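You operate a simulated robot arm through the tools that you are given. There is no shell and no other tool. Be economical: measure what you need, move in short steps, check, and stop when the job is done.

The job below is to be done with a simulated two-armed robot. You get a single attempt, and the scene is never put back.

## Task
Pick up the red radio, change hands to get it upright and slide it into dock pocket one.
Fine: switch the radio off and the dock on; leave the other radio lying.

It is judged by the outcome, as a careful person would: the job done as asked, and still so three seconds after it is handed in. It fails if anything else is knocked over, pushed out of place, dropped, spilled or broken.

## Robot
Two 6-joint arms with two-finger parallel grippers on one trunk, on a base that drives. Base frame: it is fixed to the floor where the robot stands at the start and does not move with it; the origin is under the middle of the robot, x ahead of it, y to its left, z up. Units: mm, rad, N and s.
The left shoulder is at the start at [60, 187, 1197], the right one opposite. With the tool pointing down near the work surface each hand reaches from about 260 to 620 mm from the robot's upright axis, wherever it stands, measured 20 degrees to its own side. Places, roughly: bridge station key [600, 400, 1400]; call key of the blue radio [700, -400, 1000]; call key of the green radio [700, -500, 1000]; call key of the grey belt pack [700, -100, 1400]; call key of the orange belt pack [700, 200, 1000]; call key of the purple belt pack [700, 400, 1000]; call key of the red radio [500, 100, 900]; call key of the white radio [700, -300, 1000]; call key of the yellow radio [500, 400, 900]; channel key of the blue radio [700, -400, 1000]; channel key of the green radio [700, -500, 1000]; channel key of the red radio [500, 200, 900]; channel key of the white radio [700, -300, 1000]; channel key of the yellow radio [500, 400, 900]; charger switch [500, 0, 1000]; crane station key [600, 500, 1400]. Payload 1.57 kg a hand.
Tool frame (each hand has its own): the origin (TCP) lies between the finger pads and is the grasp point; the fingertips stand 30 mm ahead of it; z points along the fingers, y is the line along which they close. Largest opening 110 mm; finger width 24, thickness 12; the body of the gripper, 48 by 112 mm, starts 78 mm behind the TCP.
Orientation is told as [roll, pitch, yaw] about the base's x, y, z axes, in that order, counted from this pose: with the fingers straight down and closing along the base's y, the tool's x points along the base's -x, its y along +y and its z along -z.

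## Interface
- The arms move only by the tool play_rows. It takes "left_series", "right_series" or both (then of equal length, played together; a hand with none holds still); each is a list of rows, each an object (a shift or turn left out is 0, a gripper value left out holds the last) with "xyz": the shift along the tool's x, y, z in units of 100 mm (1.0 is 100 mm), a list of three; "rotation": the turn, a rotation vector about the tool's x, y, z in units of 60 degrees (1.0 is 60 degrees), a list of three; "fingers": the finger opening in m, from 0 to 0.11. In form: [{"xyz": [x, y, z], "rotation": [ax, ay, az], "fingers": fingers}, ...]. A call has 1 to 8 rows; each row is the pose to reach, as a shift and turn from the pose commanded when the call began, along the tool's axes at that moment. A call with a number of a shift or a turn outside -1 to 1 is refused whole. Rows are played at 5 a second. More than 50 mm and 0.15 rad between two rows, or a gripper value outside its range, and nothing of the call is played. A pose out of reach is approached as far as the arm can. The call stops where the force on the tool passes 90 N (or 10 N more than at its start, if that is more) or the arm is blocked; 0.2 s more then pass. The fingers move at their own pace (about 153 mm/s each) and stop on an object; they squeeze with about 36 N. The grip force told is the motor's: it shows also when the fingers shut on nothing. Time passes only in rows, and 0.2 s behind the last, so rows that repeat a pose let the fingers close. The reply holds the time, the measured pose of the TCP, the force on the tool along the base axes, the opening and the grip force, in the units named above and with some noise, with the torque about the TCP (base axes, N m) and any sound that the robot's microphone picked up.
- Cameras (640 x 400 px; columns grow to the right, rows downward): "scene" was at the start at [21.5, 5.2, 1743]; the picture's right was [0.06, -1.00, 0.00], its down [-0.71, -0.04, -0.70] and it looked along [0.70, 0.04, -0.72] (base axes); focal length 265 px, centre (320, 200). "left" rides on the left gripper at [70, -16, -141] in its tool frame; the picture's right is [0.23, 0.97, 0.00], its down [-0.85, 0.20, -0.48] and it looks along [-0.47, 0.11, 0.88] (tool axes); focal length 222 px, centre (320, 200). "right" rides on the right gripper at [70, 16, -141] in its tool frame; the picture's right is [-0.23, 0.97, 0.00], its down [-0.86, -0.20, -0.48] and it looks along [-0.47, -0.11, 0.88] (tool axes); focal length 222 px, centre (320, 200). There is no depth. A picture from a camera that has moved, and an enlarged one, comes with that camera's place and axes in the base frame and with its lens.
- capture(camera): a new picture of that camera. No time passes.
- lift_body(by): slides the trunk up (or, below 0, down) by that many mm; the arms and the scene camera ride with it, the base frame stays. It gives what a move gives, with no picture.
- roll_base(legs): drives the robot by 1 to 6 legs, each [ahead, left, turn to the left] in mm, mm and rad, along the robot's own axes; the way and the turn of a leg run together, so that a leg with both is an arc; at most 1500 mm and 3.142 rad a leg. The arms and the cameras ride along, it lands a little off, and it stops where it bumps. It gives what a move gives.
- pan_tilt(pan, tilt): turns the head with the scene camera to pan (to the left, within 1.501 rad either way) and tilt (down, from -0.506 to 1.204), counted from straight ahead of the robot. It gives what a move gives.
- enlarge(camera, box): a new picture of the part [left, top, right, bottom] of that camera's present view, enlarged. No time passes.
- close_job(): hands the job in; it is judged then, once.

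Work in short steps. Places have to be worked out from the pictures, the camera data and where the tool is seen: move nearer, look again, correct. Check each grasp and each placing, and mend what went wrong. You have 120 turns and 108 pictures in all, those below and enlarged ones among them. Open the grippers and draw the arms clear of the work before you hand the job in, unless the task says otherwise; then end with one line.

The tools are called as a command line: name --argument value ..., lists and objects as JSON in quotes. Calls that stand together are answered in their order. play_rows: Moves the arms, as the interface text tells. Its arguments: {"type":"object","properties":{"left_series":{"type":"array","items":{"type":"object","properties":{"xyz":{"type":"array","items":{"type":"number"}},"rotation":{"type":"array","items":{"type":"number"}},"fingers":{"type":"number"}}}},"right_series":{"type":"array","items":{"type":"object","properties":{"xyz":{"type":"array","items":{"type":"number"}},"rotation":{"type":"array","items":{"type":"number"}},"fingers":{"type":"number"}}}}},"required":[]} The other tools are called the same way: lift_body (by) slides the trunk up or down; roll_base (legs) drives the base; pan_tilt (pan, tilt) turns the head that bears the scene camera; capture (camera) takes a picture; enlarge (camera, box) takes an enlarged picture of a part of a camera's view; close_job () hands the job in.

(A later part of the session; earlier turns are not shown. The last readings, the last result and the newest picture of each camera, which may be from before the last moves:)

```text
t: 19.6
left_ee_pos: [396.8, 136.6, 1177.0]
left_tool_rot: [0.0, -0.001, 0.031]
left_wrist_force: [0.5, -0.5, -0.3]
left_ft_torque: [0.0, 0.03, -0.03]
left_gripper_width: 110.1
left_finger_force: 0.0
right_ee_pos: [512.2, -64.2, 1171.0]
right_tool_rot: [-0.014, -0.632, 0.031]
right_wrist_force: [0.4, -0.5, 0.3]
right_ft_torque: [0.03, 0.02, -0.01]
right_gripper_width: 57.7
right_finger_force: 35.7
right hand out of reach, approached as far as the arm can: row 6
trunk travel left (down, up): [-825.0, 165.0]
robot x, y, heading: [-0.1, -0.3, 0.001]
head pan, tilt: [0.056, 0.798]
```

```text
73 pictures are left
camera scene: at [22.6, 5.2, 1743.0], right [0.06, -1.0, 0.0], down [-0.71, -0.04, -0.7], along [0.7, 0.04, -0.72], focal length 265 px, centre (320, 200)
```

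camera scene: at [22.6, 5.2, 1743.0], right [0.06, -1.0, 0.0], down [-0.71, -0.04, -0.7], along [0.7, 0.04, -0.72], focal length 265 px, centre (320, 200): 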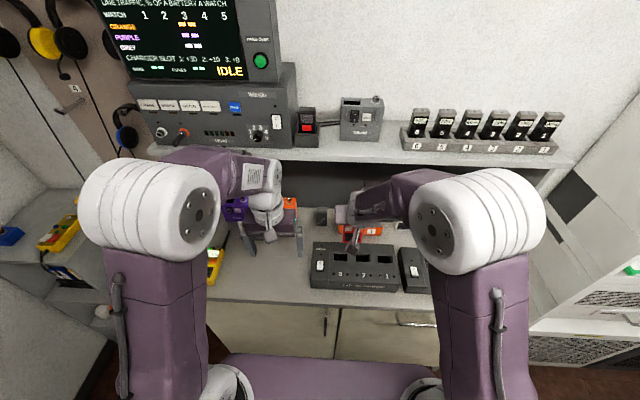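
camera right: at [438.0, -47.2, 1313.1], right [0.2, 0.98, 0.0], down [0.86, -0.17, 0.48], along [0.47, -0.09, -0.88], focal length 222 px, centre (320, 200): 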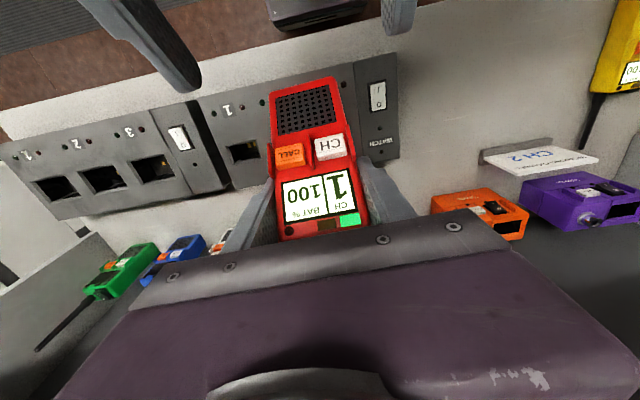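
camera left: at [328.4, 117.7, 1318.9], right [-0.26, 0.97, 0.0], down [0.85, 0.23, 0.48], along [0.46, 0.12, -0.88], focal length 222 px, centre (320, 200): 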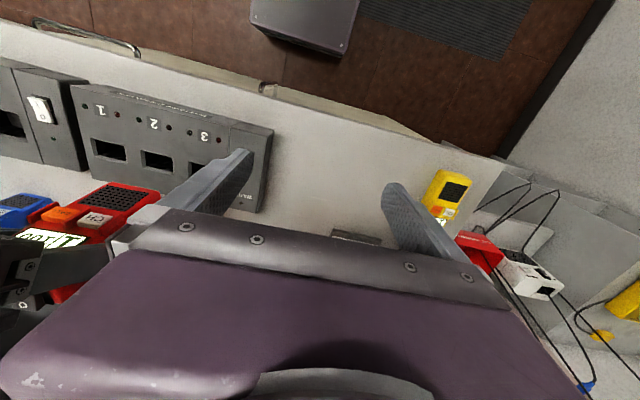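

The right hand holds the radio nearly upright (radio pitch 1.53). I'll drive the robot 350 mm to its right so pocket 1 (about (516,-545)) is in reach.

roll_base --legs '[[0, -350, 0]]'

capture --camera "scene"

capture --camera "left"

```text
t: 21.9
left_ee_pos: [397.2, -213.4, 1177.3]
left_tool_rot: [-0.002, -0.001, 0.035]
left_wrist_force: [-0.6, -0.4, -0.3]
left_ft_torque: [-0.01, -0.01, -0.01]
left_gripper_width: 109.9
left_finger_force: 0.0
right_ee_pos: [512.2, -413.6, 1170.9]
right_tool_rot: [-0.014, -0.635, 0.035]
right_wrist_force: [0.8, 0.2, -0.7]
right_ft_torque: [-0.03, -0.01, -0.03]
right_gripper_width: 58.0
right_finger_force: 35.9
trunk travel left (down, up): [-825.0, 165.0]
robot x, y, heading: [1.9, -353.9, 0.0]
head pan, tilt: [0.056, 0.798]
```

```text
72 pictures are left
camera scene: at [22.5, -344.7, 1743.0], right [0.06, -1.0, 0.0], down [-0.71, -0.04, -0.7], along [0.7, 0.04, -0.72], focal length 265 px, centre (320, 200)
```

scene: 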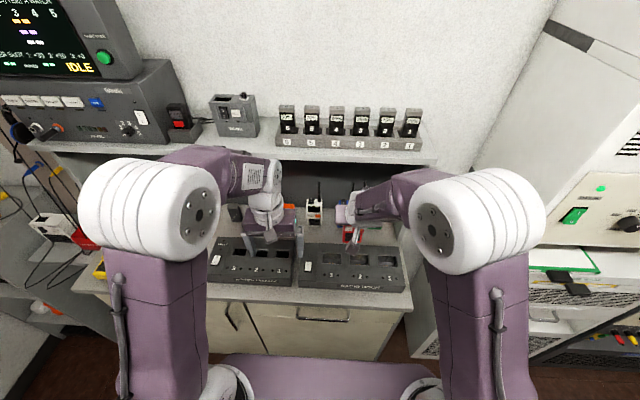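

```text
71 pictures are left
camera left: at [328.1, -232.1, 1318.8], right [-0.26, 0.97, 0.0], down [0.85, 0.23, 0.48], along [0.46, 0.12, -0.88], focal length 222 px, centre (320, 200)
```

left: 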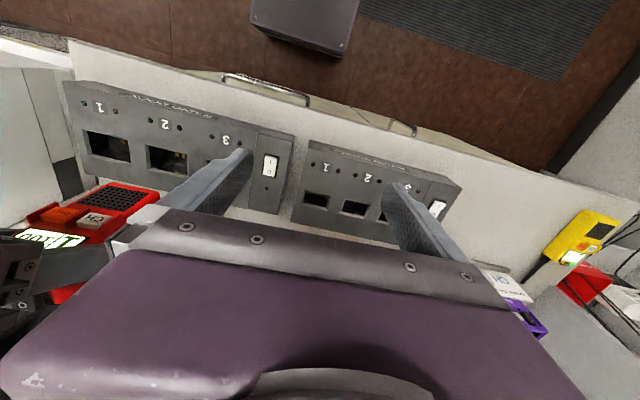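

Now I can view the docks closely: enlarge the radio dock from the scene and left cameras.

enlarge --camera "scene" --box '[290, 220, 420, 310]'

enlarge --camera "left" --box '[50, 60, 310, 220]'

```text
4.44 times, centred on (355, 265) of scene
camera zoom: at [22.5, -344.7, 1743.0], right [0.06, -1.0, 0.0], down [-0.71, -0.04, -0.7], along [0.7, 0.04, -0.72], focal length 1177 px, centre (164, -89)
```

zoom: 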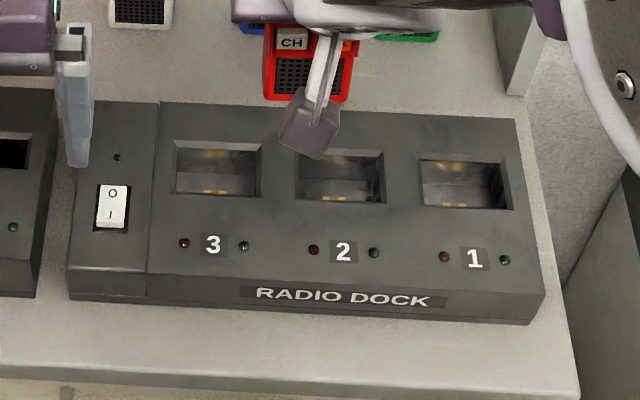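

```text
2.46 times, centred on (180, 140) of left
camera zoom: at [328.1, -232.1, 1318.8], right [-0.26, 0.97, 0.0], down [0.85, 0.23, 0.48], along [0.46, 0.12, -0.88], focal length 547 px, centre (665, 348)
```

zoom: 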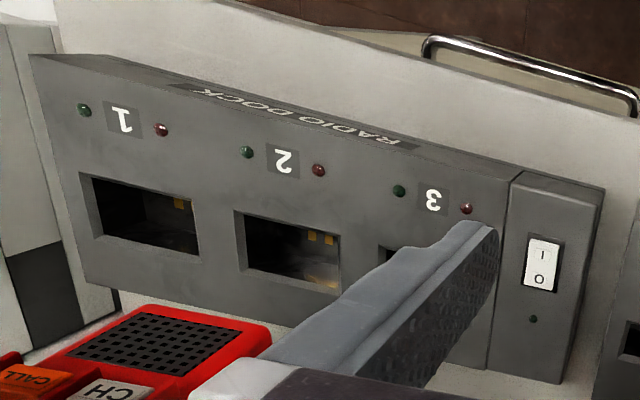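

Triangulating shows the dock top is flat at z of about 955, with vertical pockets. Pocket 1's centre is about (514.5,-546), opening about 69 x 40 at the bevel. I'll move the right hand over there and correct the tilt to pitch -0.67, yaw 0.

play_rows --right_series '[{"xyz": [0, -0.4, 0], "rotation": [0.006, -0.01, 0.01]}, {"xyz": [0, -0.8, 0], "rotation": [0.006, -0.034, 0.027]}, {"xyz": [0, -1.0, 0], "rotation": [0.006, -0.034, 0.027]}]'

play_rows --right_series '[{"xyz": [0, -0.32, 0]}, {"xyz": [0, -0.32, 0]}]'

capture --camera "right"

capture --camera "scene"

```text
t: 22.7
left_ee_pos: [397.0, -214.9, 1177.3]
left_tool_rot: [0.0, 0.0, 0.033]
left_wrist_force: [0.5, -0.5, 0.3]
left_ft_torque: [-0.01, -0.04, -0.03]
left_gripper_width: 110.0
left_finger_force: 0.0
right_ee_pos: [513.7, -513.8, 1174.2]
right_tool_rot: [0.005, -0.667, -0.003]
right_wrist_force: [0.8, -0.1, -1.0]
right_ft_torque: [0.0, 0.04, -0.01]
right_gripper_width: 57.9
right_finger_force: 36.1
trunk travel left (down, up): [-825.0, 165.0]
robot x, y, heading: [-4.1, -350.1, 0.0]
head pan, tilt: [0.056, 0.798]
```

```text
t: 23.3
left_ee_pos: [397.5, -214.6, 1176.6]
left_tool_rot: [0.0, 0.001, 0.034]
left_wrist_force: [-0.5, 0.1, -0.4]
left_ft_torque: [-0.02, -0.02, -0.01]
left_gripper_width: 109.9
left_finger_force: 0.0
right_ee_pos: [511.1, -538.7, 1170.4]
right_tool_rot: [-0.014, -0.65, -0.002]
right_wrist_force: [-0.1, 0.4, 0.4]
right_ft_torque: [0.02, -0.01, 0.02]
right_gripper_width: 57.9
right_finger_force: 36.2
right hand out of reach, approached as far as the arm can: row 1
trunk travel left (down, up): [-825.0, 165.0]
robot x, y, heading: [2.4, -352.9, -0.0]
head pan, tilt: [0.056, 0.798]
```

```text
68 pictures are left
camera right: at [369.2, -519.6, 1241.4], right [0.19, 0.97, 0.13], down [0.39, -0.19, 0.9], along [0.9, -0.12, -0.42], focal length 222 px, centre (320, 200)
```

right: 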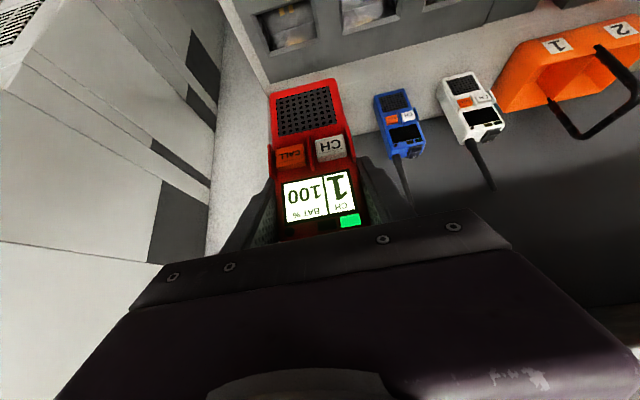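

```text
67 pictures are left
camera scene: at [22.5, -347.5, 1743.0], right [0.06, -1.0, 0.0], down [-0.71, -0.04, -0.7], along [0.7, 0.04, -0.72], focal length 265 px, centre (320, 200)
```

scene: 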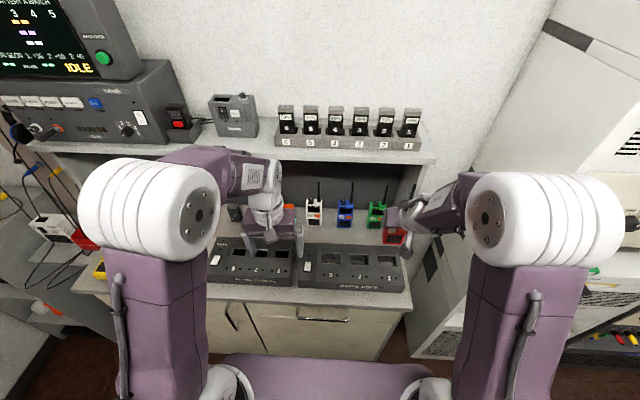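

At relative y of -185 the arm is just at its limit, while -160 was fine. I'll shift the base 40 mm right and re-settle the pose at y = -546.

roll_base --legs '[[0, -45, 0]]'

play_rows --right_series '[{"xyz": [0, 0.38, 0]}, {"xyz": [0, 0.38, 0]}]'

```text
t: 24.2
left_ee_pos: [396.8, -251.8, 1176.7]
left_tool_rot: [-0.007, -0.001, 0.035]
left_wrist_force: [-0.1, 1.7, -0.2]
left_ft_torque: [-0.09, 0.01, 0.01]
left_gripper_width: 110.0
left_finger_force: 0.0
right_ee_pos: [511.5, -573.2, 1172.4]
right_tool_rot: [-0.022, -0.651, 0.005]
right_wrist_force: [0.1, 1.4, 0.0]
right_ft_torque: [-0.08, 0.02, -0.03]
right_gripper_width: 57.9
right_finger_force: 35.5
trunk travel left (down, up): [-825.0, 165.0]
robot x, y, heading: [0.8, -398.9, -0.001]
head pan, tilt: [0.056, 0.798]
```

```text
t: 24.8
left_ee_pos: [397.2, -254.9, 1176.8]
left_tool_rot: [-0.006, 0.0, 0.033]
left_wrist_force: [0.3, 1.0, -0.1]
left_ft_torque: [-0.02, -0.01, -0.01]
left_gripper_width: 110.2
left_finger_force: 0.0
right_ee_pos: [511.1, -540.0, 1170.9]
right_tool_rot: [-0.019, -0.65, 0.003]
right_wrist_force: [-0.3, 0.3, -0.1]
right_ft_torque: [-0.04, 0.03, -0.01]
right_gripper_width: 57.8
right_finger_force: 36.0
trunk travel left (down, up): [-825.0, 165.0]
robot x, y, heading: [-2.4, -396.9, 0.009]
head pan, tilt: [0.056, 0.798]
```

The left tool's roll changed slightly after driving, so something may be touching. I'll look.

pan_tilt --pan -0.7 --tilt 0.7

capture --camera "scene"

```text
t: 25.9
left_ee_pos: [397.0, -259.7, 1178.8]
left_tool_rot: [0.0, 0.001, 0.034]
left_wrist_force: [0.9, 0.0, 0.1]
left_ft_torque: [-0.04, 0.02, -0.02]
left_gripper_width: 109.9
left_finger_force: 0.0
right_ee_pos: [511.3, -543.3, 1170.7]
right_tool_rot: [-0.015, -0.649, -0.001]
right_wrist_force: [-0.1, -0.8, 0.3]
right_ft_torque: [-0.02, 0.0, -0.01]
right_gripper_width: 58.0
right_finger_force: 35.9
trunk travel left (down, up): [-825.0, 165.0]
robot x, y, heading: [0.3, -396.6, 0.004]
head pan, tilt: [-0.7, 0.7]
```

```text
66 pictures are left
camera scene: at [7.2, -450.7, 1751.1], right [-0.64, -0.77, 0.0], down [-0.49, 0.41, -0.76], along [0.59, -0.49, -0.64], focal length 265 px, centre (320, 200)
```

scene: 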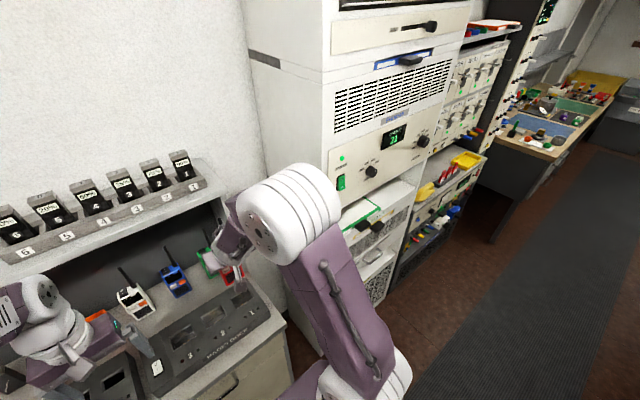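

It has settled; it was only sway from driving. I'll correct the tilt and lower to z of about 1090.

play_rows --right_series '[{"xyz": [0.1, -0.02, 0.15], "rotation": [-0.0143, -0.02, 0]}, {"xyz": [0.28, -0.02, 0.4], "rotation": [-0.0143, -0.02, 0]}, {"xyz": [0.455, -0.02, 0.66], "rotation": [-0.0143, -0.02, 0]}, {"xyz": [0.455, -0.02, 0.66], "rotation": [-0.0143, -0.02, 0]}]'

pan_tilt --pan -0.4 --tilt 0.85

capture --camera "scene"

capture --camera "right"

```text
t: 26.9
left_ee_pos: [396.1, -259.7, 1178.8]
left_tool_rot: [-0.001, -0.001, 0.034]
left_wrist_force: [0.4, -0.3, -0.1]
left_ft_torque: [-0.01, -0.02, -0.01]
left_gripper_width: 110.2
left_finger_force: 0.0
right_ee_pos: [510.0, -542.3, 1100.3]
right_tool_rot: [-0.003, -0.67, -0.001]
right_wrist_force: [0.0, 0.0, -0.5]
right_ft_torque: [0.0, -0.02, 0.04]
right_gripper_width: 57.9
right_finger_force: 36.3
right hand out of reach, approached as far as the arm can: row 1, 3, 4
trunk travel left (down, up): [-825.0, 165.0]
robot x, y, heading: [-0.3, -401.0, 0.002]
head pan, tilt: [-0.7, 0.7]
```

```text
t: 27.7
left_ee_pos: [397.9, -259.5, 1177.8]
left_tool_rot: [-0.001, 0.0, 0.035]
left_wrist_force: [0.5, -0.2, -0.4]
left_ft_torque: [0.0, 0.0, 0.0]
left_gripper_width: 110.0
left_finger_force: 0.0
right_ee_pos: [512.6, -541.9, 1098.5]
right_tool_rot: [-0.003, -0.67, 0.0]
right_wrist_force: [-0.1, 0.1, 0.2]
right_ft_torque: [0.0, -0.01, -0.02]
right_gripper_width: 58.0
right_finger_force: 36.2
trunk travel left (down, up): [-825.0, 165.0]
robot x, y, heading: [2.7, -396.6, 0.003]
head pan, tilt: [-0.4, 0.85]
```

```text
65 pictures are left
camera scene: at [14.2, -427.5, 1738.8], right [-0.39, -0.92, 0.0], down [-0.69, 0.29, -0.66], along [0.61, -0.26, -0.75], focal length 265 px, centre (320, 200)
```

scene: 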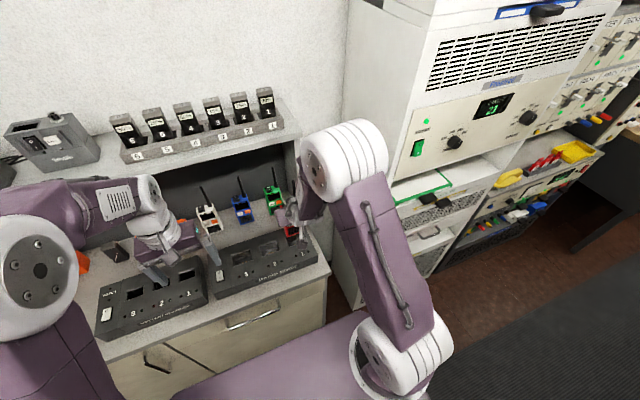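

```text
64 pictures are left
camera right: at [369.3, -525.9, 1166.8], right [0.18, 0.97, 0.14], down [0.37, -0.2, 0.91], along [0.91, -0.11, -0.4], focal length 222 px, centre (320, 200)
```

right: 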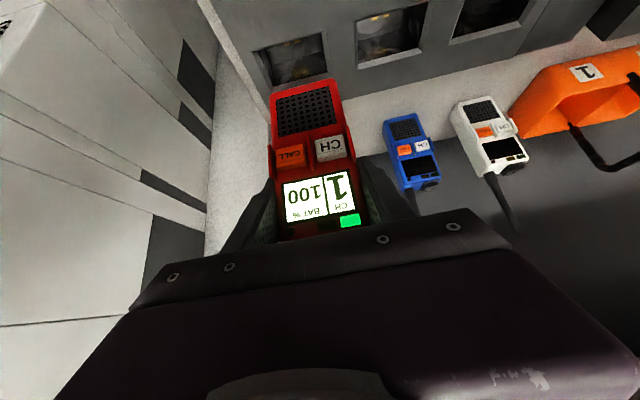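

The radio is above pocket 1, but the arm is near its low limit. I can insert by lowering the trunk instead. First I'll check the alignment in the close view.

enlarge --camera "right" --box '[220, 0, 380, 130]'

enlarge --camera "scene" --box '[200, 180, 340, 310]'

```text
3.08 times, centred on (300, 65) of right
camera zoom: at [369.3, -525.9, 1166.8], right [0.18, 0.97, 0.14], down [0.37, -0.2, 0.91], along [0.91, -0.11, -0.4], focal length 684 px, centre (382, 615)
```

zoom: 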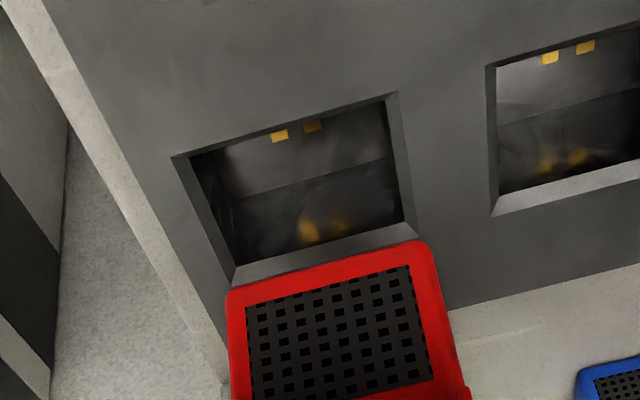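

```text
3.08 times, centred on (270, 245) of scene
camera zoom: at [14.2, -427.5, 1738.8], right [-0.39, -0.92, 0.0], down [-0.69, 0.29, -0.66], along [0.61, -0.26, -0.75], focal length 815 px, centre (474, 62)
```

zoom: 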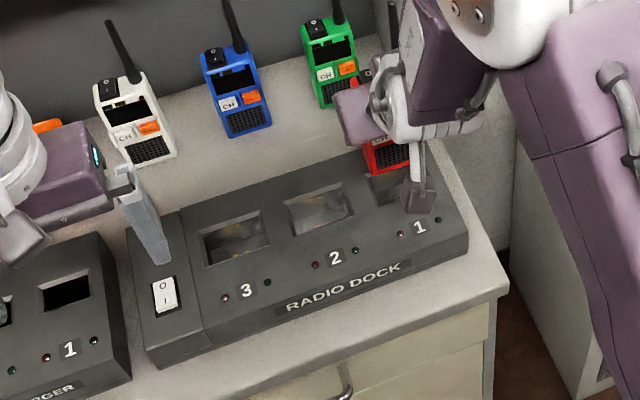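

From this view pocket 1's centre is (515.3,-547.5), and the radio is centred on the TCP (512,-542), level. I'll shift by (+3,-5.5) mm.

play_rows --right_series '[{"xyz": [-0.024, -0.055, 0.019]}, {"xyz": [-0.024, -0.055, 0.019]}, {"xyz": [-0.024, -0.055, 0.019]}]'

lift_body --by -30

enlarge --camera "right" --box '[220, 0, 380, 130]'

```text
t: 28.5
left_ee_pos: [396.5, -259.7, 1177.7]
left_tool_rot: [0.0, 0.001, 0.035]
left_wrist_force: [-0.1, 0.4, 0.8]
left_ft_torque: [0.02, 0.04, 0.0]
left_gripper_width: 110.0
left_finger_force: 0.1
right_ee_pos: [514.8, -541.5, 1098.6]
right_tool_rot: [-0.003, -0.671, 0.0]
right_wrist_force: [-0.2, -0.6, 1.0]
right_ft_torque: [0.02, 0.05, 0.02]
right_gripper_width: 58.0
right_finger_force: 35.1
right hand out of reach, approached as far as the arm can: row 1, 2, 3
trunk travel left (down, up): [-825.0, 165.0]
robot x, y, heading: [0.9, -395.1, 0.008]
head pan, tilt: [-0.4, 0.85]
```

```text
t: 29.2
left_ee_pos: [395.9, -258.4, 1147.4]
left_tool_rot: [-0.001, 0.0, 0.034]
left_wrist_force: [0.1, -0.4, 0.1]
left_ft_torque: [-0.03, 0.04, 0.0]
left_gripper_width: 110.0
left_finger_force: 0.0
right_ee_pos: [514.4, -543.1, 1068.6]
right_tool_rot: [-0.004, -0.671, 0.0]
right_wrist_force: [-0.9, -1.0, 0.3]
right_ft_torque: [0.03, -0.02, 0.01]
right_gripper_width: 58.0
right_finger_force: 35.5
trunk travel left (down, up): [-795.0, 195.0]
robot x, y, heading: [1.5, -396.4, 0.007]
head pan, tilt: [-0.4, 0.85]
```

```text
3.08 times, centred on (300, 65) of right
camera zoom: at [371.1, -526.1, 1136.8], right [0.18, 0.97, 0.14], down [0.37, -0.2, 0.91], along [0.91, -0.11, -0.4], focal length 684 px, centre (382, 615)
```

zoom: 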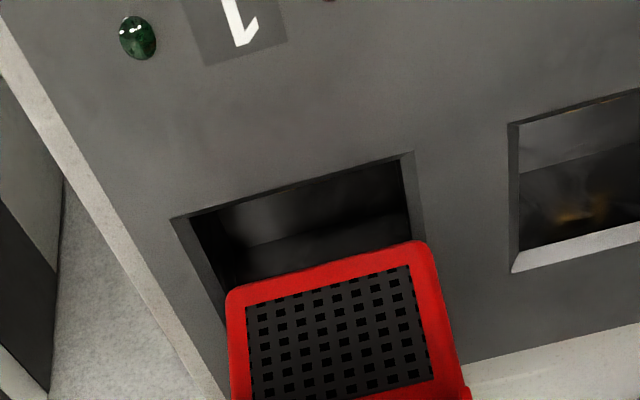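

The y shift didn't happen because the arm is at its limit. I'll raise the hand 25 mm relative to the trunk for room, with y -5 and x +1.

play_rows --right_series '[{"xyz": [-0.1, 0.0, -0.13]}, {"xyz": [-0.163, -0.05, -0.19]}, {"xyz": [-0.163, -0.05, -0.19]}, {"xyz": [-0.163, -0.05, -0.19]}]'

```text
t: 30.2
left_ee_pos: [396.2, -259.4, 1148.2]
left_tool_rot: [0.0, 0.0, 0.035]
left_wrist_force: [0.2, -0.3, 0.7]
left_ft_torque: [-0.01, -0.01, 0.04]
left_gripper_width: 110.2
left_finger_force: 0.1
right_ee_pos: [515.5, -547.8, 1094.5]
right_tool_rot: [-0.004, -0.67, 0.001]
right_wrist_force: [-0.3, 0.7, 0.6]
right_ft_torque: [0.01, 0.03, -0.01]
right_gripper_width: 57.9
right_finger_force: 36.2
trunk travel left (down, up): [-795.0, 195.0]
robot x, y, heading: [-1.8, -397.2, 0.003]
head pan, tilt: [-0.4, 0.85]
```

Now the pose is (515.5,-547.8,1094.5). I'll lower the trunk 35 mm and check before entry.

lift_body --by -35

enlarge --camera "right" --box '[220, 0, 380, 130]'

enlarge --camera "scene" --box '[230, 160, 340, 300]'

```text
t: 31.0
left_ee_pos: [396.7, -258.8, 1113.5]
left_tool_rot: [0.001, 0.0, 0.035]
left_wrist_force: [-0.6, -0.1, -0.5]
left_ft_torque: [-0.01, 0.05, -0.02]
left_gripper_width: 109.9
left_finger_force: 0.1
right_ee_pos: [515.6, -547.8, 1060.6]
right_tool_rot: [-0.004, -0.67, 0.001]
right_wrist_force: [-0.7, -0.1, -0.6]
right_ft_torque: [0.0, -0.02, 0.03]
right_gripper_width: 58.1
right_finger_force: 36.3
trunk travel left (down, up): [-760.0, 230.0]
robot x, y, heading: [2.7, -401.5, 0.001]
head pan, tilt: [-0.4, 0.85]
```

```text
3.08 times, centred on (300, 65) of right
camera zoom: at [372.3, -530.8, 1126.7], right [0.18, 0.97, 0.14], down [0.37, -0.2, 0.91], along [0.91, -0.11, -0.4], focal length 684 px, centre (382, 615)
```

zoom: 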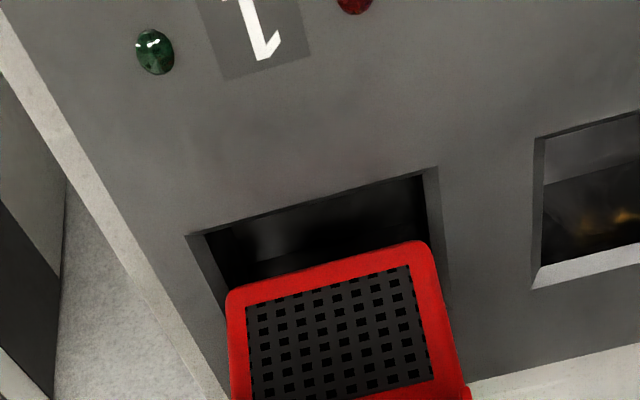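

```text
2.86 times, centred on (285, 230) of scene
camera zoom: at [13.7, -427.4, 1673.8], right [-0.39, -0.92, 0.0], down [-0.69, 0.29, -0.66], along [0.61, -0.25, -0.75], focal length 757 px, centre (420, 114)
```

zoom: 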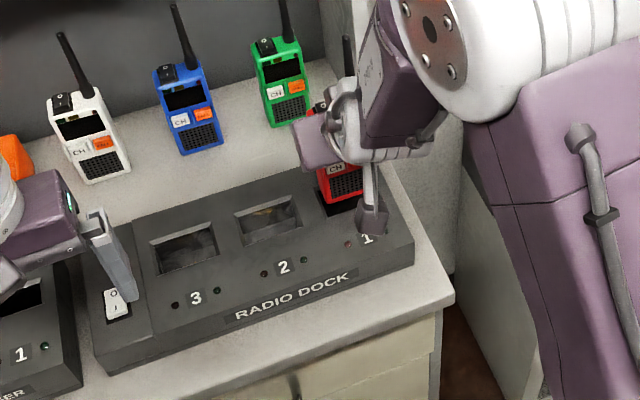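

Aligned within about 1 mm. I'll lower in steps, watching the force.

lift_body --by -20

enlarge --camera "right" --box '[220, 0, 380, 130]'

```text
t: 31.7
left_ee_pos: [396.9, -260.0, 1092.6]
left_tool_rot: [0.0, 0.002, 0.036]
left_wrist_force: [-0.2, -1.0, -0.1]
left_ft_torque: [0.01, -0.01, -0.02]
left_gripper_width: 109.9
left_finger_force: 0.0
right_ee_pos: [515.8, -546.6, 1039.7]
right_tool_rot: [-0.003, -0.671, 0.0]
right_wrist_force: [0.6, 0.0, -0.2]
right_ft_torque: [0.0, 0.02, -0.01]
right_gripper_width: 58.0
right_finger_force: 36.1
trunk travel left (down, up): [-740.0, 250.0]
robot x, y, heading: [2.3, -398.6, -0.003]
head pan, tilt: [-0.4, 0.85]
```

```text
3.08 times, centred on (300, 65) of right
camera zoom: at [372.3, -530.7, 1106.6], right [0.18, 0.97, 0.14], down [0.37, -0.2, 0.91], along [0.91, -0.11, -0.4], focal length 684 px, centre (382, 615)
```

zoom: 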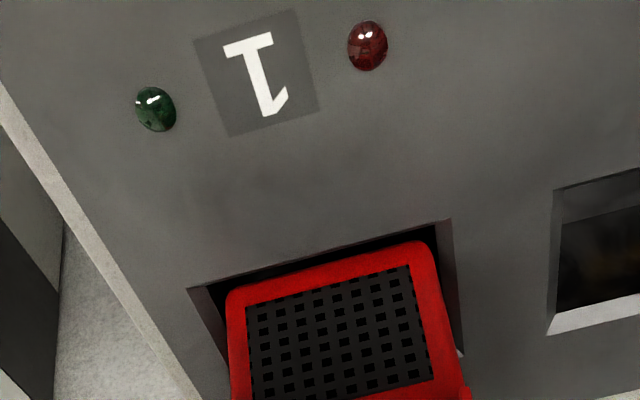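

It is entering the mouth, centred laterally within about 1 mm. I'll continue.

lift_body --by -12

enlarge --camera "right" --box '[220, 0, 380, 130]'

```text
t: 32.3
left_ee_pos: [397.2, -259.1, 1080.7]
left_tool_rot: [-0.002, 0.0, 0.033]
left_wrist_force: [0.2, -0.6, -0.2]
left_ft_torque: [-0.02, 0.0, 0.03]
left_gripper_width: 110.3
left_finger_force: 0.1
right_ee_pos: [515.6, -547.5, 1027.1]
right_tool_rot: [-0.002, -0.671, 0.0]
right_wrist_force: [-0.2, 0.7, -0.1]
right_ft_torque: [0.0, 0.01, -0.03]
right_gripper_width: 57.7
right_finger_force: 35.8
trunk travel left (down, up): [-728.0, 262.0]
robot x, y, heading: [-0.1, -396.7, -0.0]
head pan, tilt: [-0.4, 0.85]
```

```text
3.08 times, centred on (300, 65) of right
camera zoom: at [372.5, -530.7, 1094.6], right [0.18, 0.97, 0.14], down [0.37, -0.2, 0.91], along [0.91, -0.11, -0.4], focal length 684 px, centre (382, 615)
```

zoom: 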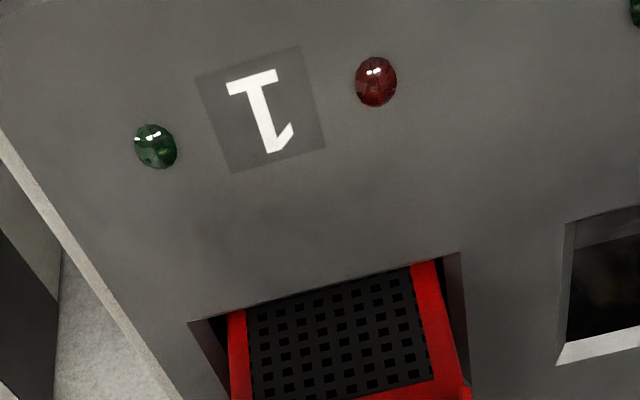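

It's inside with no contact force. I'll nudge 1 mm right and continue lowering.

play_rows --right_series '[{"xyz": [0, -0.01, 0]}]'

lift_body --by -10

lift_body --by -6

enlarge --camera "right" --box '[220, 0, 380, 130]'

```text
t: 32.7
left_ee_pos: [396.8, -259.0, 1079.9]
left_tool_rot: [0.0, -0.002, 0.033]
left_wrist_force: [0.7, 0.0, -0.6]
left_ft_torque: [-0.01, -0.03, -0.01]
left_gripper_width: 110.0
left_finger_force: 0.1
right_ee_pos: [516.6, -546.8, 1026.5]
right_tool_rot: [-0.003, -0.669, 0.0]
right_wrist_force: [0.0, -0.8, 0.2]
right_ft_torque: [-0.02, 0.03, 0.03]
right_gripper_width: 58.2
right_finger_force: 36.6
trunk travel left (down, up): [-728.0, 262.0]
robot x, y, heading: [-1.2, -395.2, 0.006]
head pan, tilt: [-0.4, 0.85]
```

```text
t: 33.3
left_ee_pos: [396.5, -259.6, 1070.9]
left_tool_rot: [0.0, 0.0, 0.035]
left_wrist_force: [0.1, -0.1, 0.3]
left_ft_torque: [0.03, -0.03, -0.02]
left_gripper_width: 110.1
left_finger_force: 0.0
right_ee_pos: [515.8, -548.9, 1016.5]
right_tool_rot: [-0.002, -0.669, 0.0]
right_wrist_force: [-0.2, 0.2, 0.6]
right_ft_torque: [0.01, 0.02, 0.0]
right_gripper_width: 57.7
right_finger_force: 36.2
trunk travel left (down, up): [-718.0, 272.0]
robot x, y, heading: [0.1, -401.3, -0.0]
head pan, tilt: [-0.4, 0.85]
```

```text
t: 33.8
left_ee_pos: [397.2, -259.1, 1064.4]
left_tool_rot: [0.001, 0.001, 0.035]
left_wrist_force: [-0.2, -0.8, 0.4]
left_ft_torque: [-0.01, 0.0, -0.04]
left_gripper_width: 110.1
left_finger_force: 0.0
right_ee_pos: [517.5, -548.1, 1010.6]
right_tool_rot: [-0.004, -0.67, 0.0]
right_wrist_force: [0.3, -0.8, 0.1]
right_ft_torque: [0.01, -0.01, 0.0]
right_gripper_width: 57.9
right_finger_force: 36.1
trunk travel left (down, up): [-712.0, 278.0]
robot x, y, heading: [4.9, -398.0, 0.004]
head pan, tilt: [-0.4, 0.85]
```

```text
3.08 times, centred on (300, 65) of right
camera zoom: at [372.7, -531.7, 1078.8], right [0.18, 0.97, 0.14], down [0.37, -0.2, 0.91], along [0.91, -0.11, -0.4], focal length 684 px, centre (382, 615)
```

zoom: 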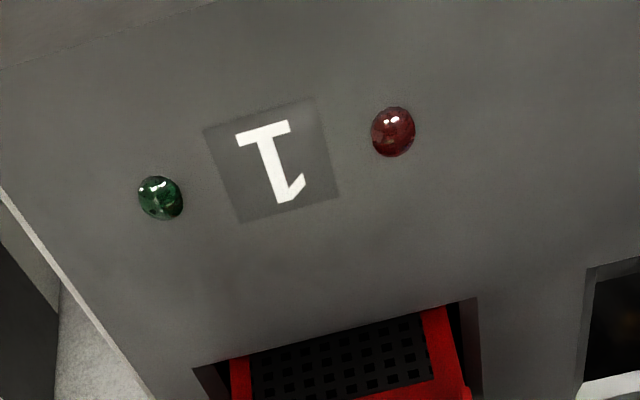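

Still free. I'll continue down in small steps until it seats.

lift_body --by -5

lift_body --by -4

```text
t: 34.4
left_ee_pos: [395.1, -259.2, 1059.6]
left_tool_rot: [0.001, 0.0, 0.035]
left_wrist_force: [0.1, -0.4, 0.2]
left_ft_torque: [0.02, 0.02, 0.0]
left_gripper_width: 109.9
left_finger_force: 0.0
right_ee_pos: [516.0, -547.7, 1007.3]
right_tool_rot: [-0.004, -0.669, 0.0]
right_wrist_force: [0.6, -0.3, -0.5]
right_ft_torque: [0.05, 0.08, 0.01]
right_gripper_width: 57.8
right_finger_force: 36.0
trunk travel left (down, up): [-707.0, 283.0]
robot x, y, heading: [1.7, -398.7, 0.009]
head pan, tilt: [-0.4, 0.85]
```

```text
t: 34.9
left_ee_pos: [394.3, -259.2, 1058.1]
left_tool_rot: [-0.001, -0.003, 0.035]
left_wrist_force: [0.1, 0.6, -0.3]
left_ft_torque: [0.02, 0.0, 0.04]
left_gripper_width: 109.9
left_finger_force: 0.1
right_ee_pos: [515.6, -547.1, 1006.5]
right_tool_rot: [-0.005, -0.68, -0.001]
right_wrist_force: [-0.6, -2.5, 24.7]
right_ft_torque: [0.5, 0.46, 0.08]
right_gripper_width: 57.6
right_finger_force: 36.1
trunk travel left (down, up): [-703.0, 287.0]
robot x, y, heading: [6.7, -396.1, 0.007]
head pan, tilt: [-0.4, 0.85]
```

Contact at 25 N: the radio's bottom is at about z = 910, which matches the pocket floor. I'll ease 2 mm and check the pictures.

lift_body --by 3

enlarge --camera "scene" --box '[230, 140, 340, 260]'

capture --camera "right"

```text
t: 35.4
left_ee_pos: [395.8, -260.3, 1060.0]
left_tool_rot: [-0.002, -0.002, 0.035]
left_wrist_force: [-0.7, -0.2, -0.8]
left_ft_torque: [-0.03, 0.01, 0.0]
left_gripper_width: 109.8
left_finger_force: 0.0
right_ee_pos: [515.9, -548.7, 1005.7]
right_tool_rot: [-0.005, -0.672, 0.001]
right_wrist_force: [6.7, -3.4, 14.3]
right_ft_torque: [0.33, -0.37, -0.22]
right_gripper_width: 58.1
right_finger_force: 36.2
trunk travel left (down, up): [-706.0, 284.0]
robot x, y, heading: [0.2, -397.5, 0.005]
head pan, tilt: [-0.4, 0.85]
```

```text
3.33 times, centred on (285, 200) of scene
camera zoom: at [12.5, -427.1, 1619.8], right [-0.39, -0.92, 0.0], down [-0.69, 0.29, -0.66], along [0.61, -0.25, -0.75], focal length 883 px, centre (437, 200)
```

zoom: 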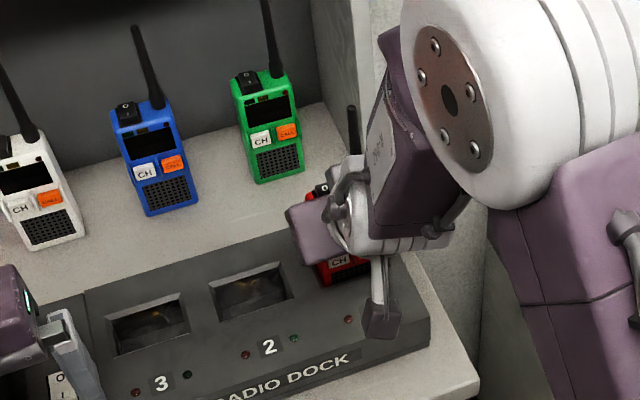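

```text
54 pictures are left
camera right: at [372.1, -531.6, 1073.4], right [0.18, 0.97, 0.14], down [0.37, -0.2, 0.91], along [0.91, -0.11, -0.4], focal length 222 px, centre (320, 200)
```

right: 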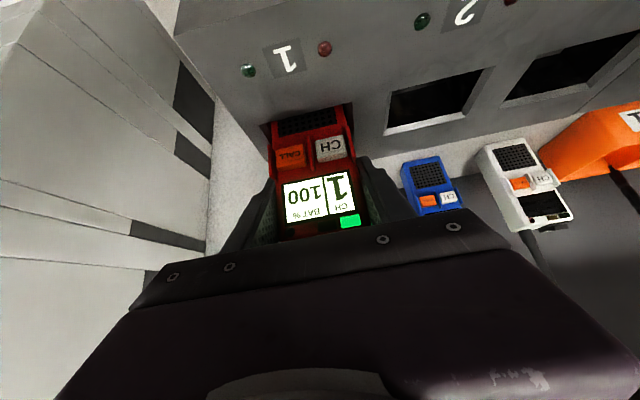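

The radio sits in the pocket. I'll open the right fingers moderately and retract along the tool axis.

play_rows --right_series '[{"fingers": 0.08}, {"fingers": 0.08}, {"fingers": 0.08}]'

play_rows --right_series '[{"xyz": [0, 0, -0.2]}, {"xyz": [0, 0, -0.5]}, {"xyz": [0, 0, -0.8]}, {"xyz": [0, 0, -1.0]}]'

capture --camera "right"

capture --camera "scene"

```text
t: 36.2
left_ee_pos: [396.9, -259.3, 1059.3]
left_tool_rot: [0.002, 0.0, 0.036]
left_wrist_force: [0.2, 0.4, 0.6]
left_ft_torque: [0.02, 0.02, 0.0]
left_gripper_width: 110.2
left_finger_force: 0.2
right_ee_pos: [514.1, -547.6, 1004.9]
right_tool_rot: [-0.004, -0.672, -0.001]
right_wrist_force: [0.4, -0.1, 0.3]
right_ft_torque: [-0.03, 0.03, -0.03]
right_gripper_width: 80.0
right_finger_force: 0.0
trunk travel left (down, up): [-706.0, 284.0]
robot x, y, heading: [-0.4, -395.9, 0.001]
head pan, tilt: [-0.4, 0.85]
```

```text
t: 37.2
left_ee_pos: [395.5, -259.1, 1059.2]
left_tool_rot: [0.001, -0.002, 0.033]
left_wrist_force: [-0.2, 0.4, 0.6]
left_ft_torque: [-0.02, -0.01, 0.03]
left_gripper_width: 109.9
left_finger_force: 0.0
right_ee_pos: [453.1, -548.3, 1083.5]
right_tool_rot: [-0.001, -0.67, -0.001]
right_wrist_force: [0.9, 0.0, -0.4]
right_ft_torque: [0.02, -0.04, -0.02]
right_gripper_width: 79.9
right_finger_force: 0.0
trunk travel left (down, up): [-706.0, 284.0]
robot x, y, heading: [1.2, -397.6, 0.002]
head pan, tilt: [-0.4, 0.85]
```

```text
53 pictures are left
camera right: at [310.1, -531.3, 1151.7], right [0.18, 0.97, 0.14], down [0.37, -0.2, 0.91], along [0.91, -0.11, -0.4], focal length 222 px, centre (320, 200)
```

right: 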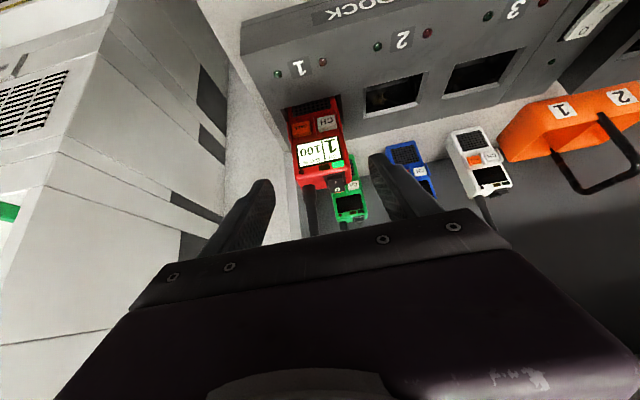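

```text
52 pictures are left
camera scene: at [12.4, -427.3, 1619.8], right [-0.39, -0.92, 0.0], down [-0.69, 0.29, -0.66], along [0.61, -0.25, -0.75], focal length 265 px, centre (320, 200)
```

scene: 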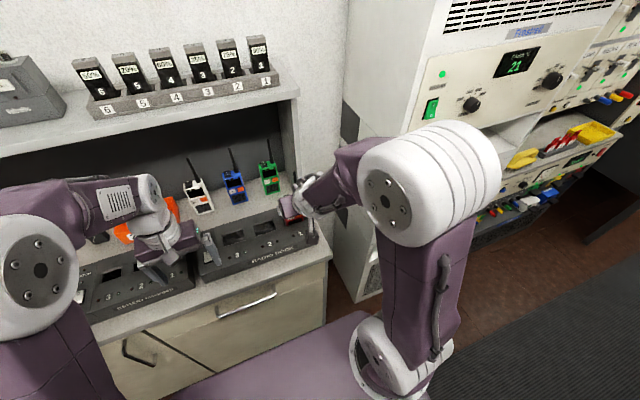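

Docked, standing upright. Next I'll raise the right hand and turn it straight down, out of the way, to view the top rocker.

play_rows --right_series '[{"xyz": [-0.12, 0, -0.16], "rotation": [0, 0.1, 0]}, {"xyz": [-0.24, 0.05, -0.32], "rotation": [0, 0.22, 0]}, {"xyz": [-0.36, 0.1, -0.48], "rotation": [0, 0.34, 0]}, {"xyz": [-0.48, 0.15, -0.6], "rotation": [0, 0.46, 0]}, {"xyz": [-0.62, 0.2, -0.78], "rotation": [0, 0.58, 0], "fingers": 0.0}, {"xyz": [-0.62, 0.2, -0.78], "rotation": [0, 0.64, 0], "fingers": 0.0}]'

capture --camera "right"

enlarge --camera "scene" --box '[230, 140, 350, 260]'

```text
t: 38.6
left_ee_pos: [396.5, -258.9, 1058.2]
left_tool_rot: [0.0, 0.001, 0.035]
left_wrist_force: [0.4, -0.6, 0.3]
left_ft_torque: [-0.01, 0.02, 0.01]
left_gripper_width: 110.0
left_finger_force: 0.1
right_ee_pos: [453.7, -528.2, 1182.7]
right_tool_rot: [-0.002, 0.002, -0.001]
right_wrist_force: [-0.5, 0.1, -0.5]
right_ft_torque: [0.04, 0.02, 0.01]
right_gripper_width: 0.3
right_finger_force: 21.5
right hand out of reach, approached as far as the arm can: row 1, 2, 3
trunk travel left (down, up): [-706.0, 284.0]
robot x, y, heading: [0.1, -398.1, 0.001]
head pan, tilt: [-0.4, 0.85]
```

```text
51 pictures are left
camera right: at [382.9, -511.6, 1325.2], right [0.23, 0.97, 0.0], down [0.86, -0.2, 0.48], along [0.46, -0.11, -0.88], focal length 222 px, centre (320, 200)
```

right: 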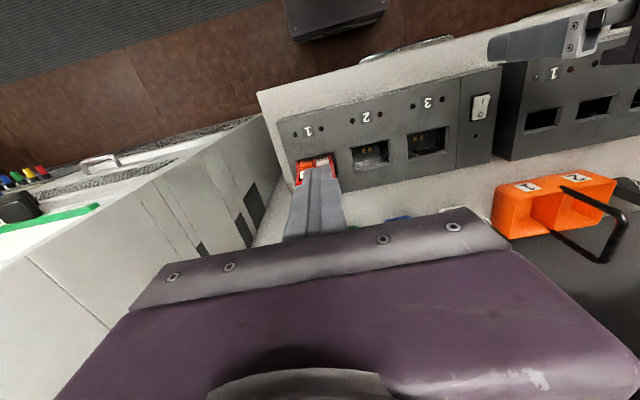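

```text
3.33 times, centred on (290, 200) of scene
camera zoom: at [13.8, -427.4, 1619.8], right [-0.39, -0.92, 0.0], down [-0.69, 0.29, -0.66], along [0.61, -0.25, -0.75], focal length 883 px, centre (420, 200)
```

zoom: 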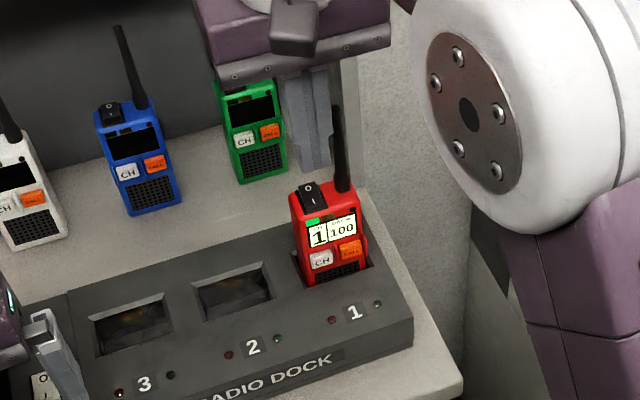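

The rocker is visible. I'll zoom in strongly on it for its position.

enlarge --camera "scene" --box '[305, 170, 345, 230]'

enlarge --camera "scene" --box '[255, 160, 285, 190]'

```text
6.67 times, centred on (325, 200) of scene
camera zoom: at [13.8, -427.4, 1619.8], right [-0.39, -0.92, 0.0], down [-0.69, 0.29, -0.66], along [0.61, -0.25, -0.75], focal length 1766 px, centre (287, 200)
```

zoom: 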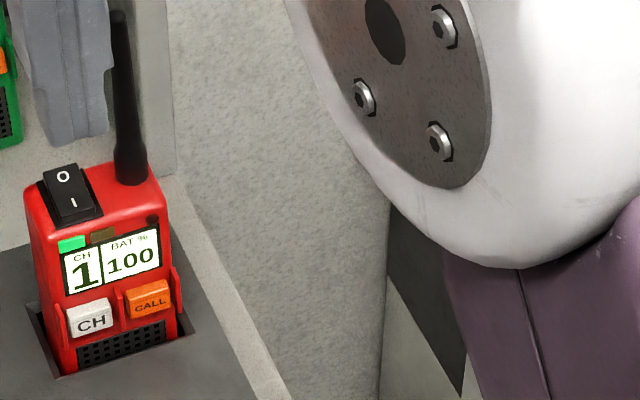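

```text
13.33 times, centred on (270, 175) of scene
camera zoom: at [13.8, -427.4, 1619.8], right [-0.39, -0.92, 0.0], down [-0.69, 0.29, -0.66], along [0.61, -0.25, -0.75], focal length 3531 px, centre (987, 533)
```

zoom: 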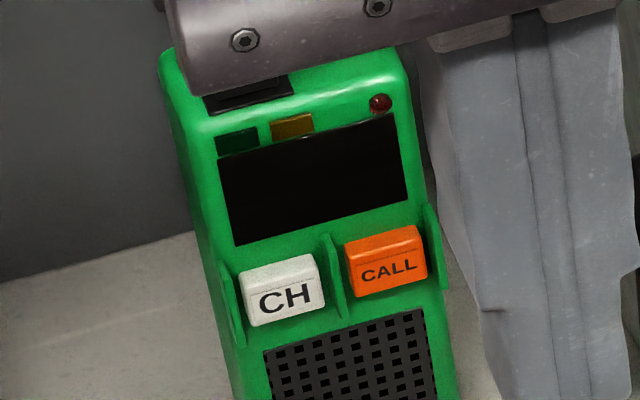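

I'll open the fingers and step back a little to view the rocker from the right camera for triangulation.

play_rows --right_series '[{"xyz": [0.3, 0, 0], "fingers": 0.11}, {"xyz": [0.5, 0, 0.1], "fingers": 0.11}, {"xyz": [0.5, 0, 0.3], "fingers": 0.11}]'

enlarge --camera "right" --box '[260, 120, 380, 220]'

```text
t: 39.4
left_ee_pos: [398.6, -259.1, 1058.3]
left_tool_rot: [0.001, 0.001, 0.035]
left_wrist_force: [0.9, 0.6, 0.5]
left_ft_torque: [-0.01, 0.01, -0.01]
left_gripper_width: 109.8
left_finger_force: 0.1
right_ee_pos: [404.6, -527.6, 1151.9]
right_tool_rot: [-0.001, -0.001, 0.0]
right_wrist_force: [-0.3, -0.4, -0.4]
right_ft_torque: [-0.02, 0.02, 0.01]
right_gripper_width: 109.8
right_finger_force: 0.1
trunk travel left (down, up): [-706.0, 284.0]
robot x, y, heading: [1.3, -397.4, 0.004]
head pan, tilt: [-0.4, 0.85]
```

```text
4.00 times, centred on (320, 170) of right
camera zoom: at [334.0, -511.0, 1292.9], right [0.23, 0.97, 0.0], down [0.85, -0.2, 0.48], along [0.47, -0.11, -0.88], focal length 888 px, centre (320, 320)
```

zoom: 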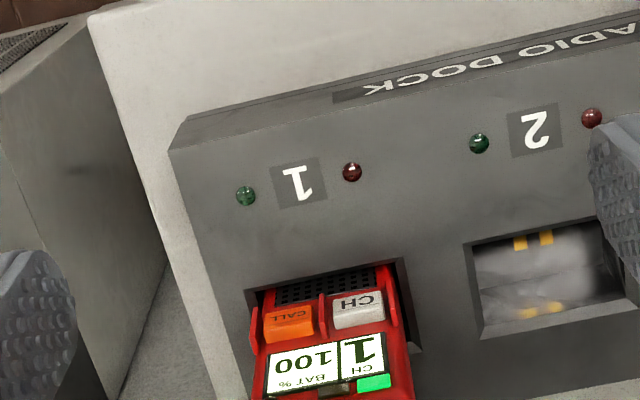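

enlarge --camera "right" --box '[280, 180, 360, 240]'

capture --camera "right"

```text
6.67 times, centred on (320, 210) of right
camera zoom: at [334.0, -511.0, 1292.9], right [0.23, 0.97, 0.0], down [0.85, -0.2, 0.48], along [0.47, -0.11, -0.88], focal length 1481 px, centre (320, 133)
```

zoom: 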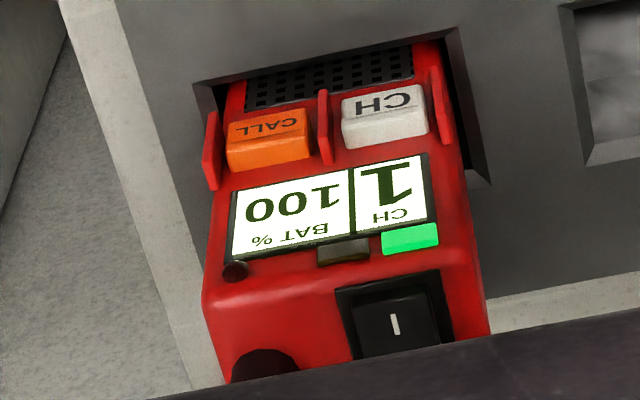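

```text
45 pictures are left
camera right: at [334.0, -511.0, 1292.9], right [0.23, 0.97, 0.0], down [0.85, -0.2, 0.48], along [0.47, -0.11, -0.88], focal length 222 px, centre (320, 200)
```

right: 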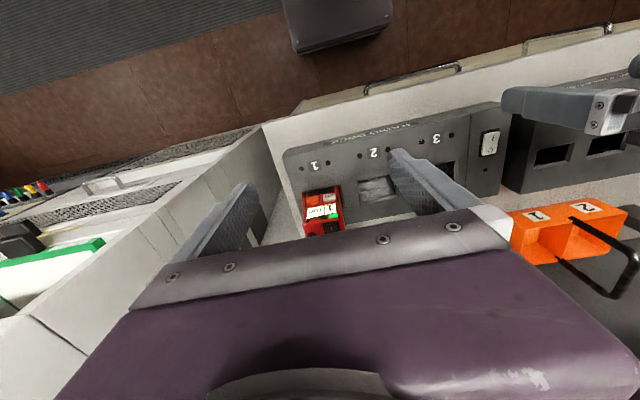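

Triangulated: the rocker's "I" is at (512,-537.5,1047) and "O" at about (527,-538,1049). The antenna is near (520,-567), its top at about 1137. I'll bring the closed fingertips over the O half at (534,-537).

play_rows --right_series '[{"xyz": [0, 0, 0], "fingers": 0}, {"xyz": [0, 0, 0], "fingers": 0}, {"xyz": [-0.45, -0.05, 0]}, {"xyz": [-0.9, -0.095, 0]}, {"xyz": [-1.0, -0.095, 0.0]}]'

play_rows --right_series '[{"xyz": [-0.29, 0, 0.0]}, {"xyz": [-0.29, 0, 0.4]}, {"xyz": [-0.29, 0, 0.4]}]'

enlarge --camera "scene" --box '[270, 140, 370, 230]'

capture --camera "right"

```text
t: 40.6
left_ee_pos: [395.1, -258.2, 1059.6]
left_tool_rot: [0.0, -0.002, 0.035]
left_wrist_force: [-0.5, -0.2, 0.2]
left_ft_torque: [-0.01, -0.02, -0.03]
left_gripper_width: 110.0
left_finger_force: 0.0
right_ee_pos: [502.0, -535.3, 1153.0]
right_tool_rot: [-0.001, -0.001, -0.002]
right_wrist_force: [-0.3, -0.2, 0.1]
right_ft_torque: [-0.02, -0.07, 0.0]
right_gripper_width: 0.1
right_finger_force: 21.1
trunk travel left (down, up): [-706.0, 284.0]
robot x, y, heading: [0.1, -395.6, -0.002]
head pan, tilt: [-0.4, 0.85]
```

```text
t: 41.4
left_ee_pos: [396.4, -258.7, 1059.3]
left_tool_rot: [0.0, -0.003, 0.034]
left_wrist_force: [0.1, -0.2, -0.1]
left_ft_torque: [0.03, 0.02, 0.04]
left_gripper_width: 110.0
left_finger_force: 0.0
right_ee_pos: [532.4, -536.9, 1114.9]
right_tool_rot: [-0.002, 0.0, -0.003]
right_wrist_force: [0.1, -0.5, -0.1]
right_ft_torque: [-0.02, 0.01, 0.01]
right_gripper_width: 0.1
right_finger_force: 21.8
trunk travel left (down, up): [-706.0, 284.0]
robot x, y, heading: [1.4, -401.3, 0.009]
head pan, tilt: [-0.4, 0.85]
```

```text
4.44 times, centred on (320, 185) of scene
camera zoom: at [12.8, -427.0, 1619.8], right [-0.39, -0.92, 0.0], down [-0.69, 0.29, -0.66], along [0.61, -0.26, -0.75], focal length 1177 px, centre (320, 267)
```

zoom: 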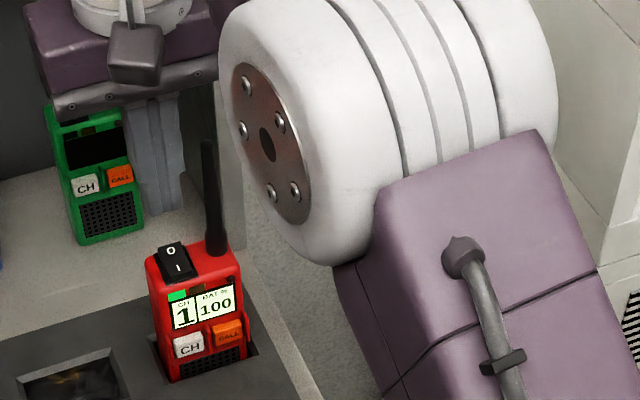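

```text
43 pictures are left
camera right: at [461.2, -520.6, 1256.3], right [0.23, 0.97, 0.0], down [0.85, -0.2, 0.48], along [0.47, -0.11, -0.88], focal length 222 px, centre (320, 200)
```

right: 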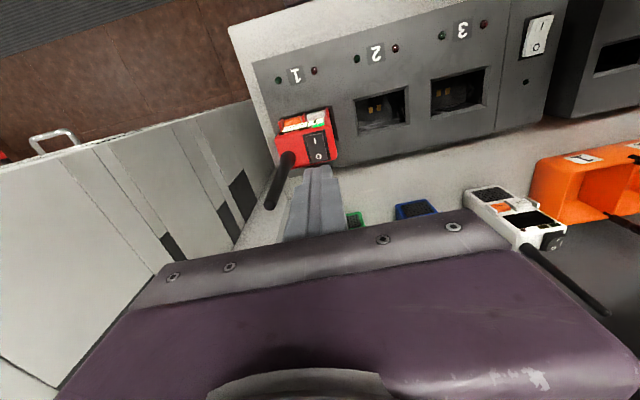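

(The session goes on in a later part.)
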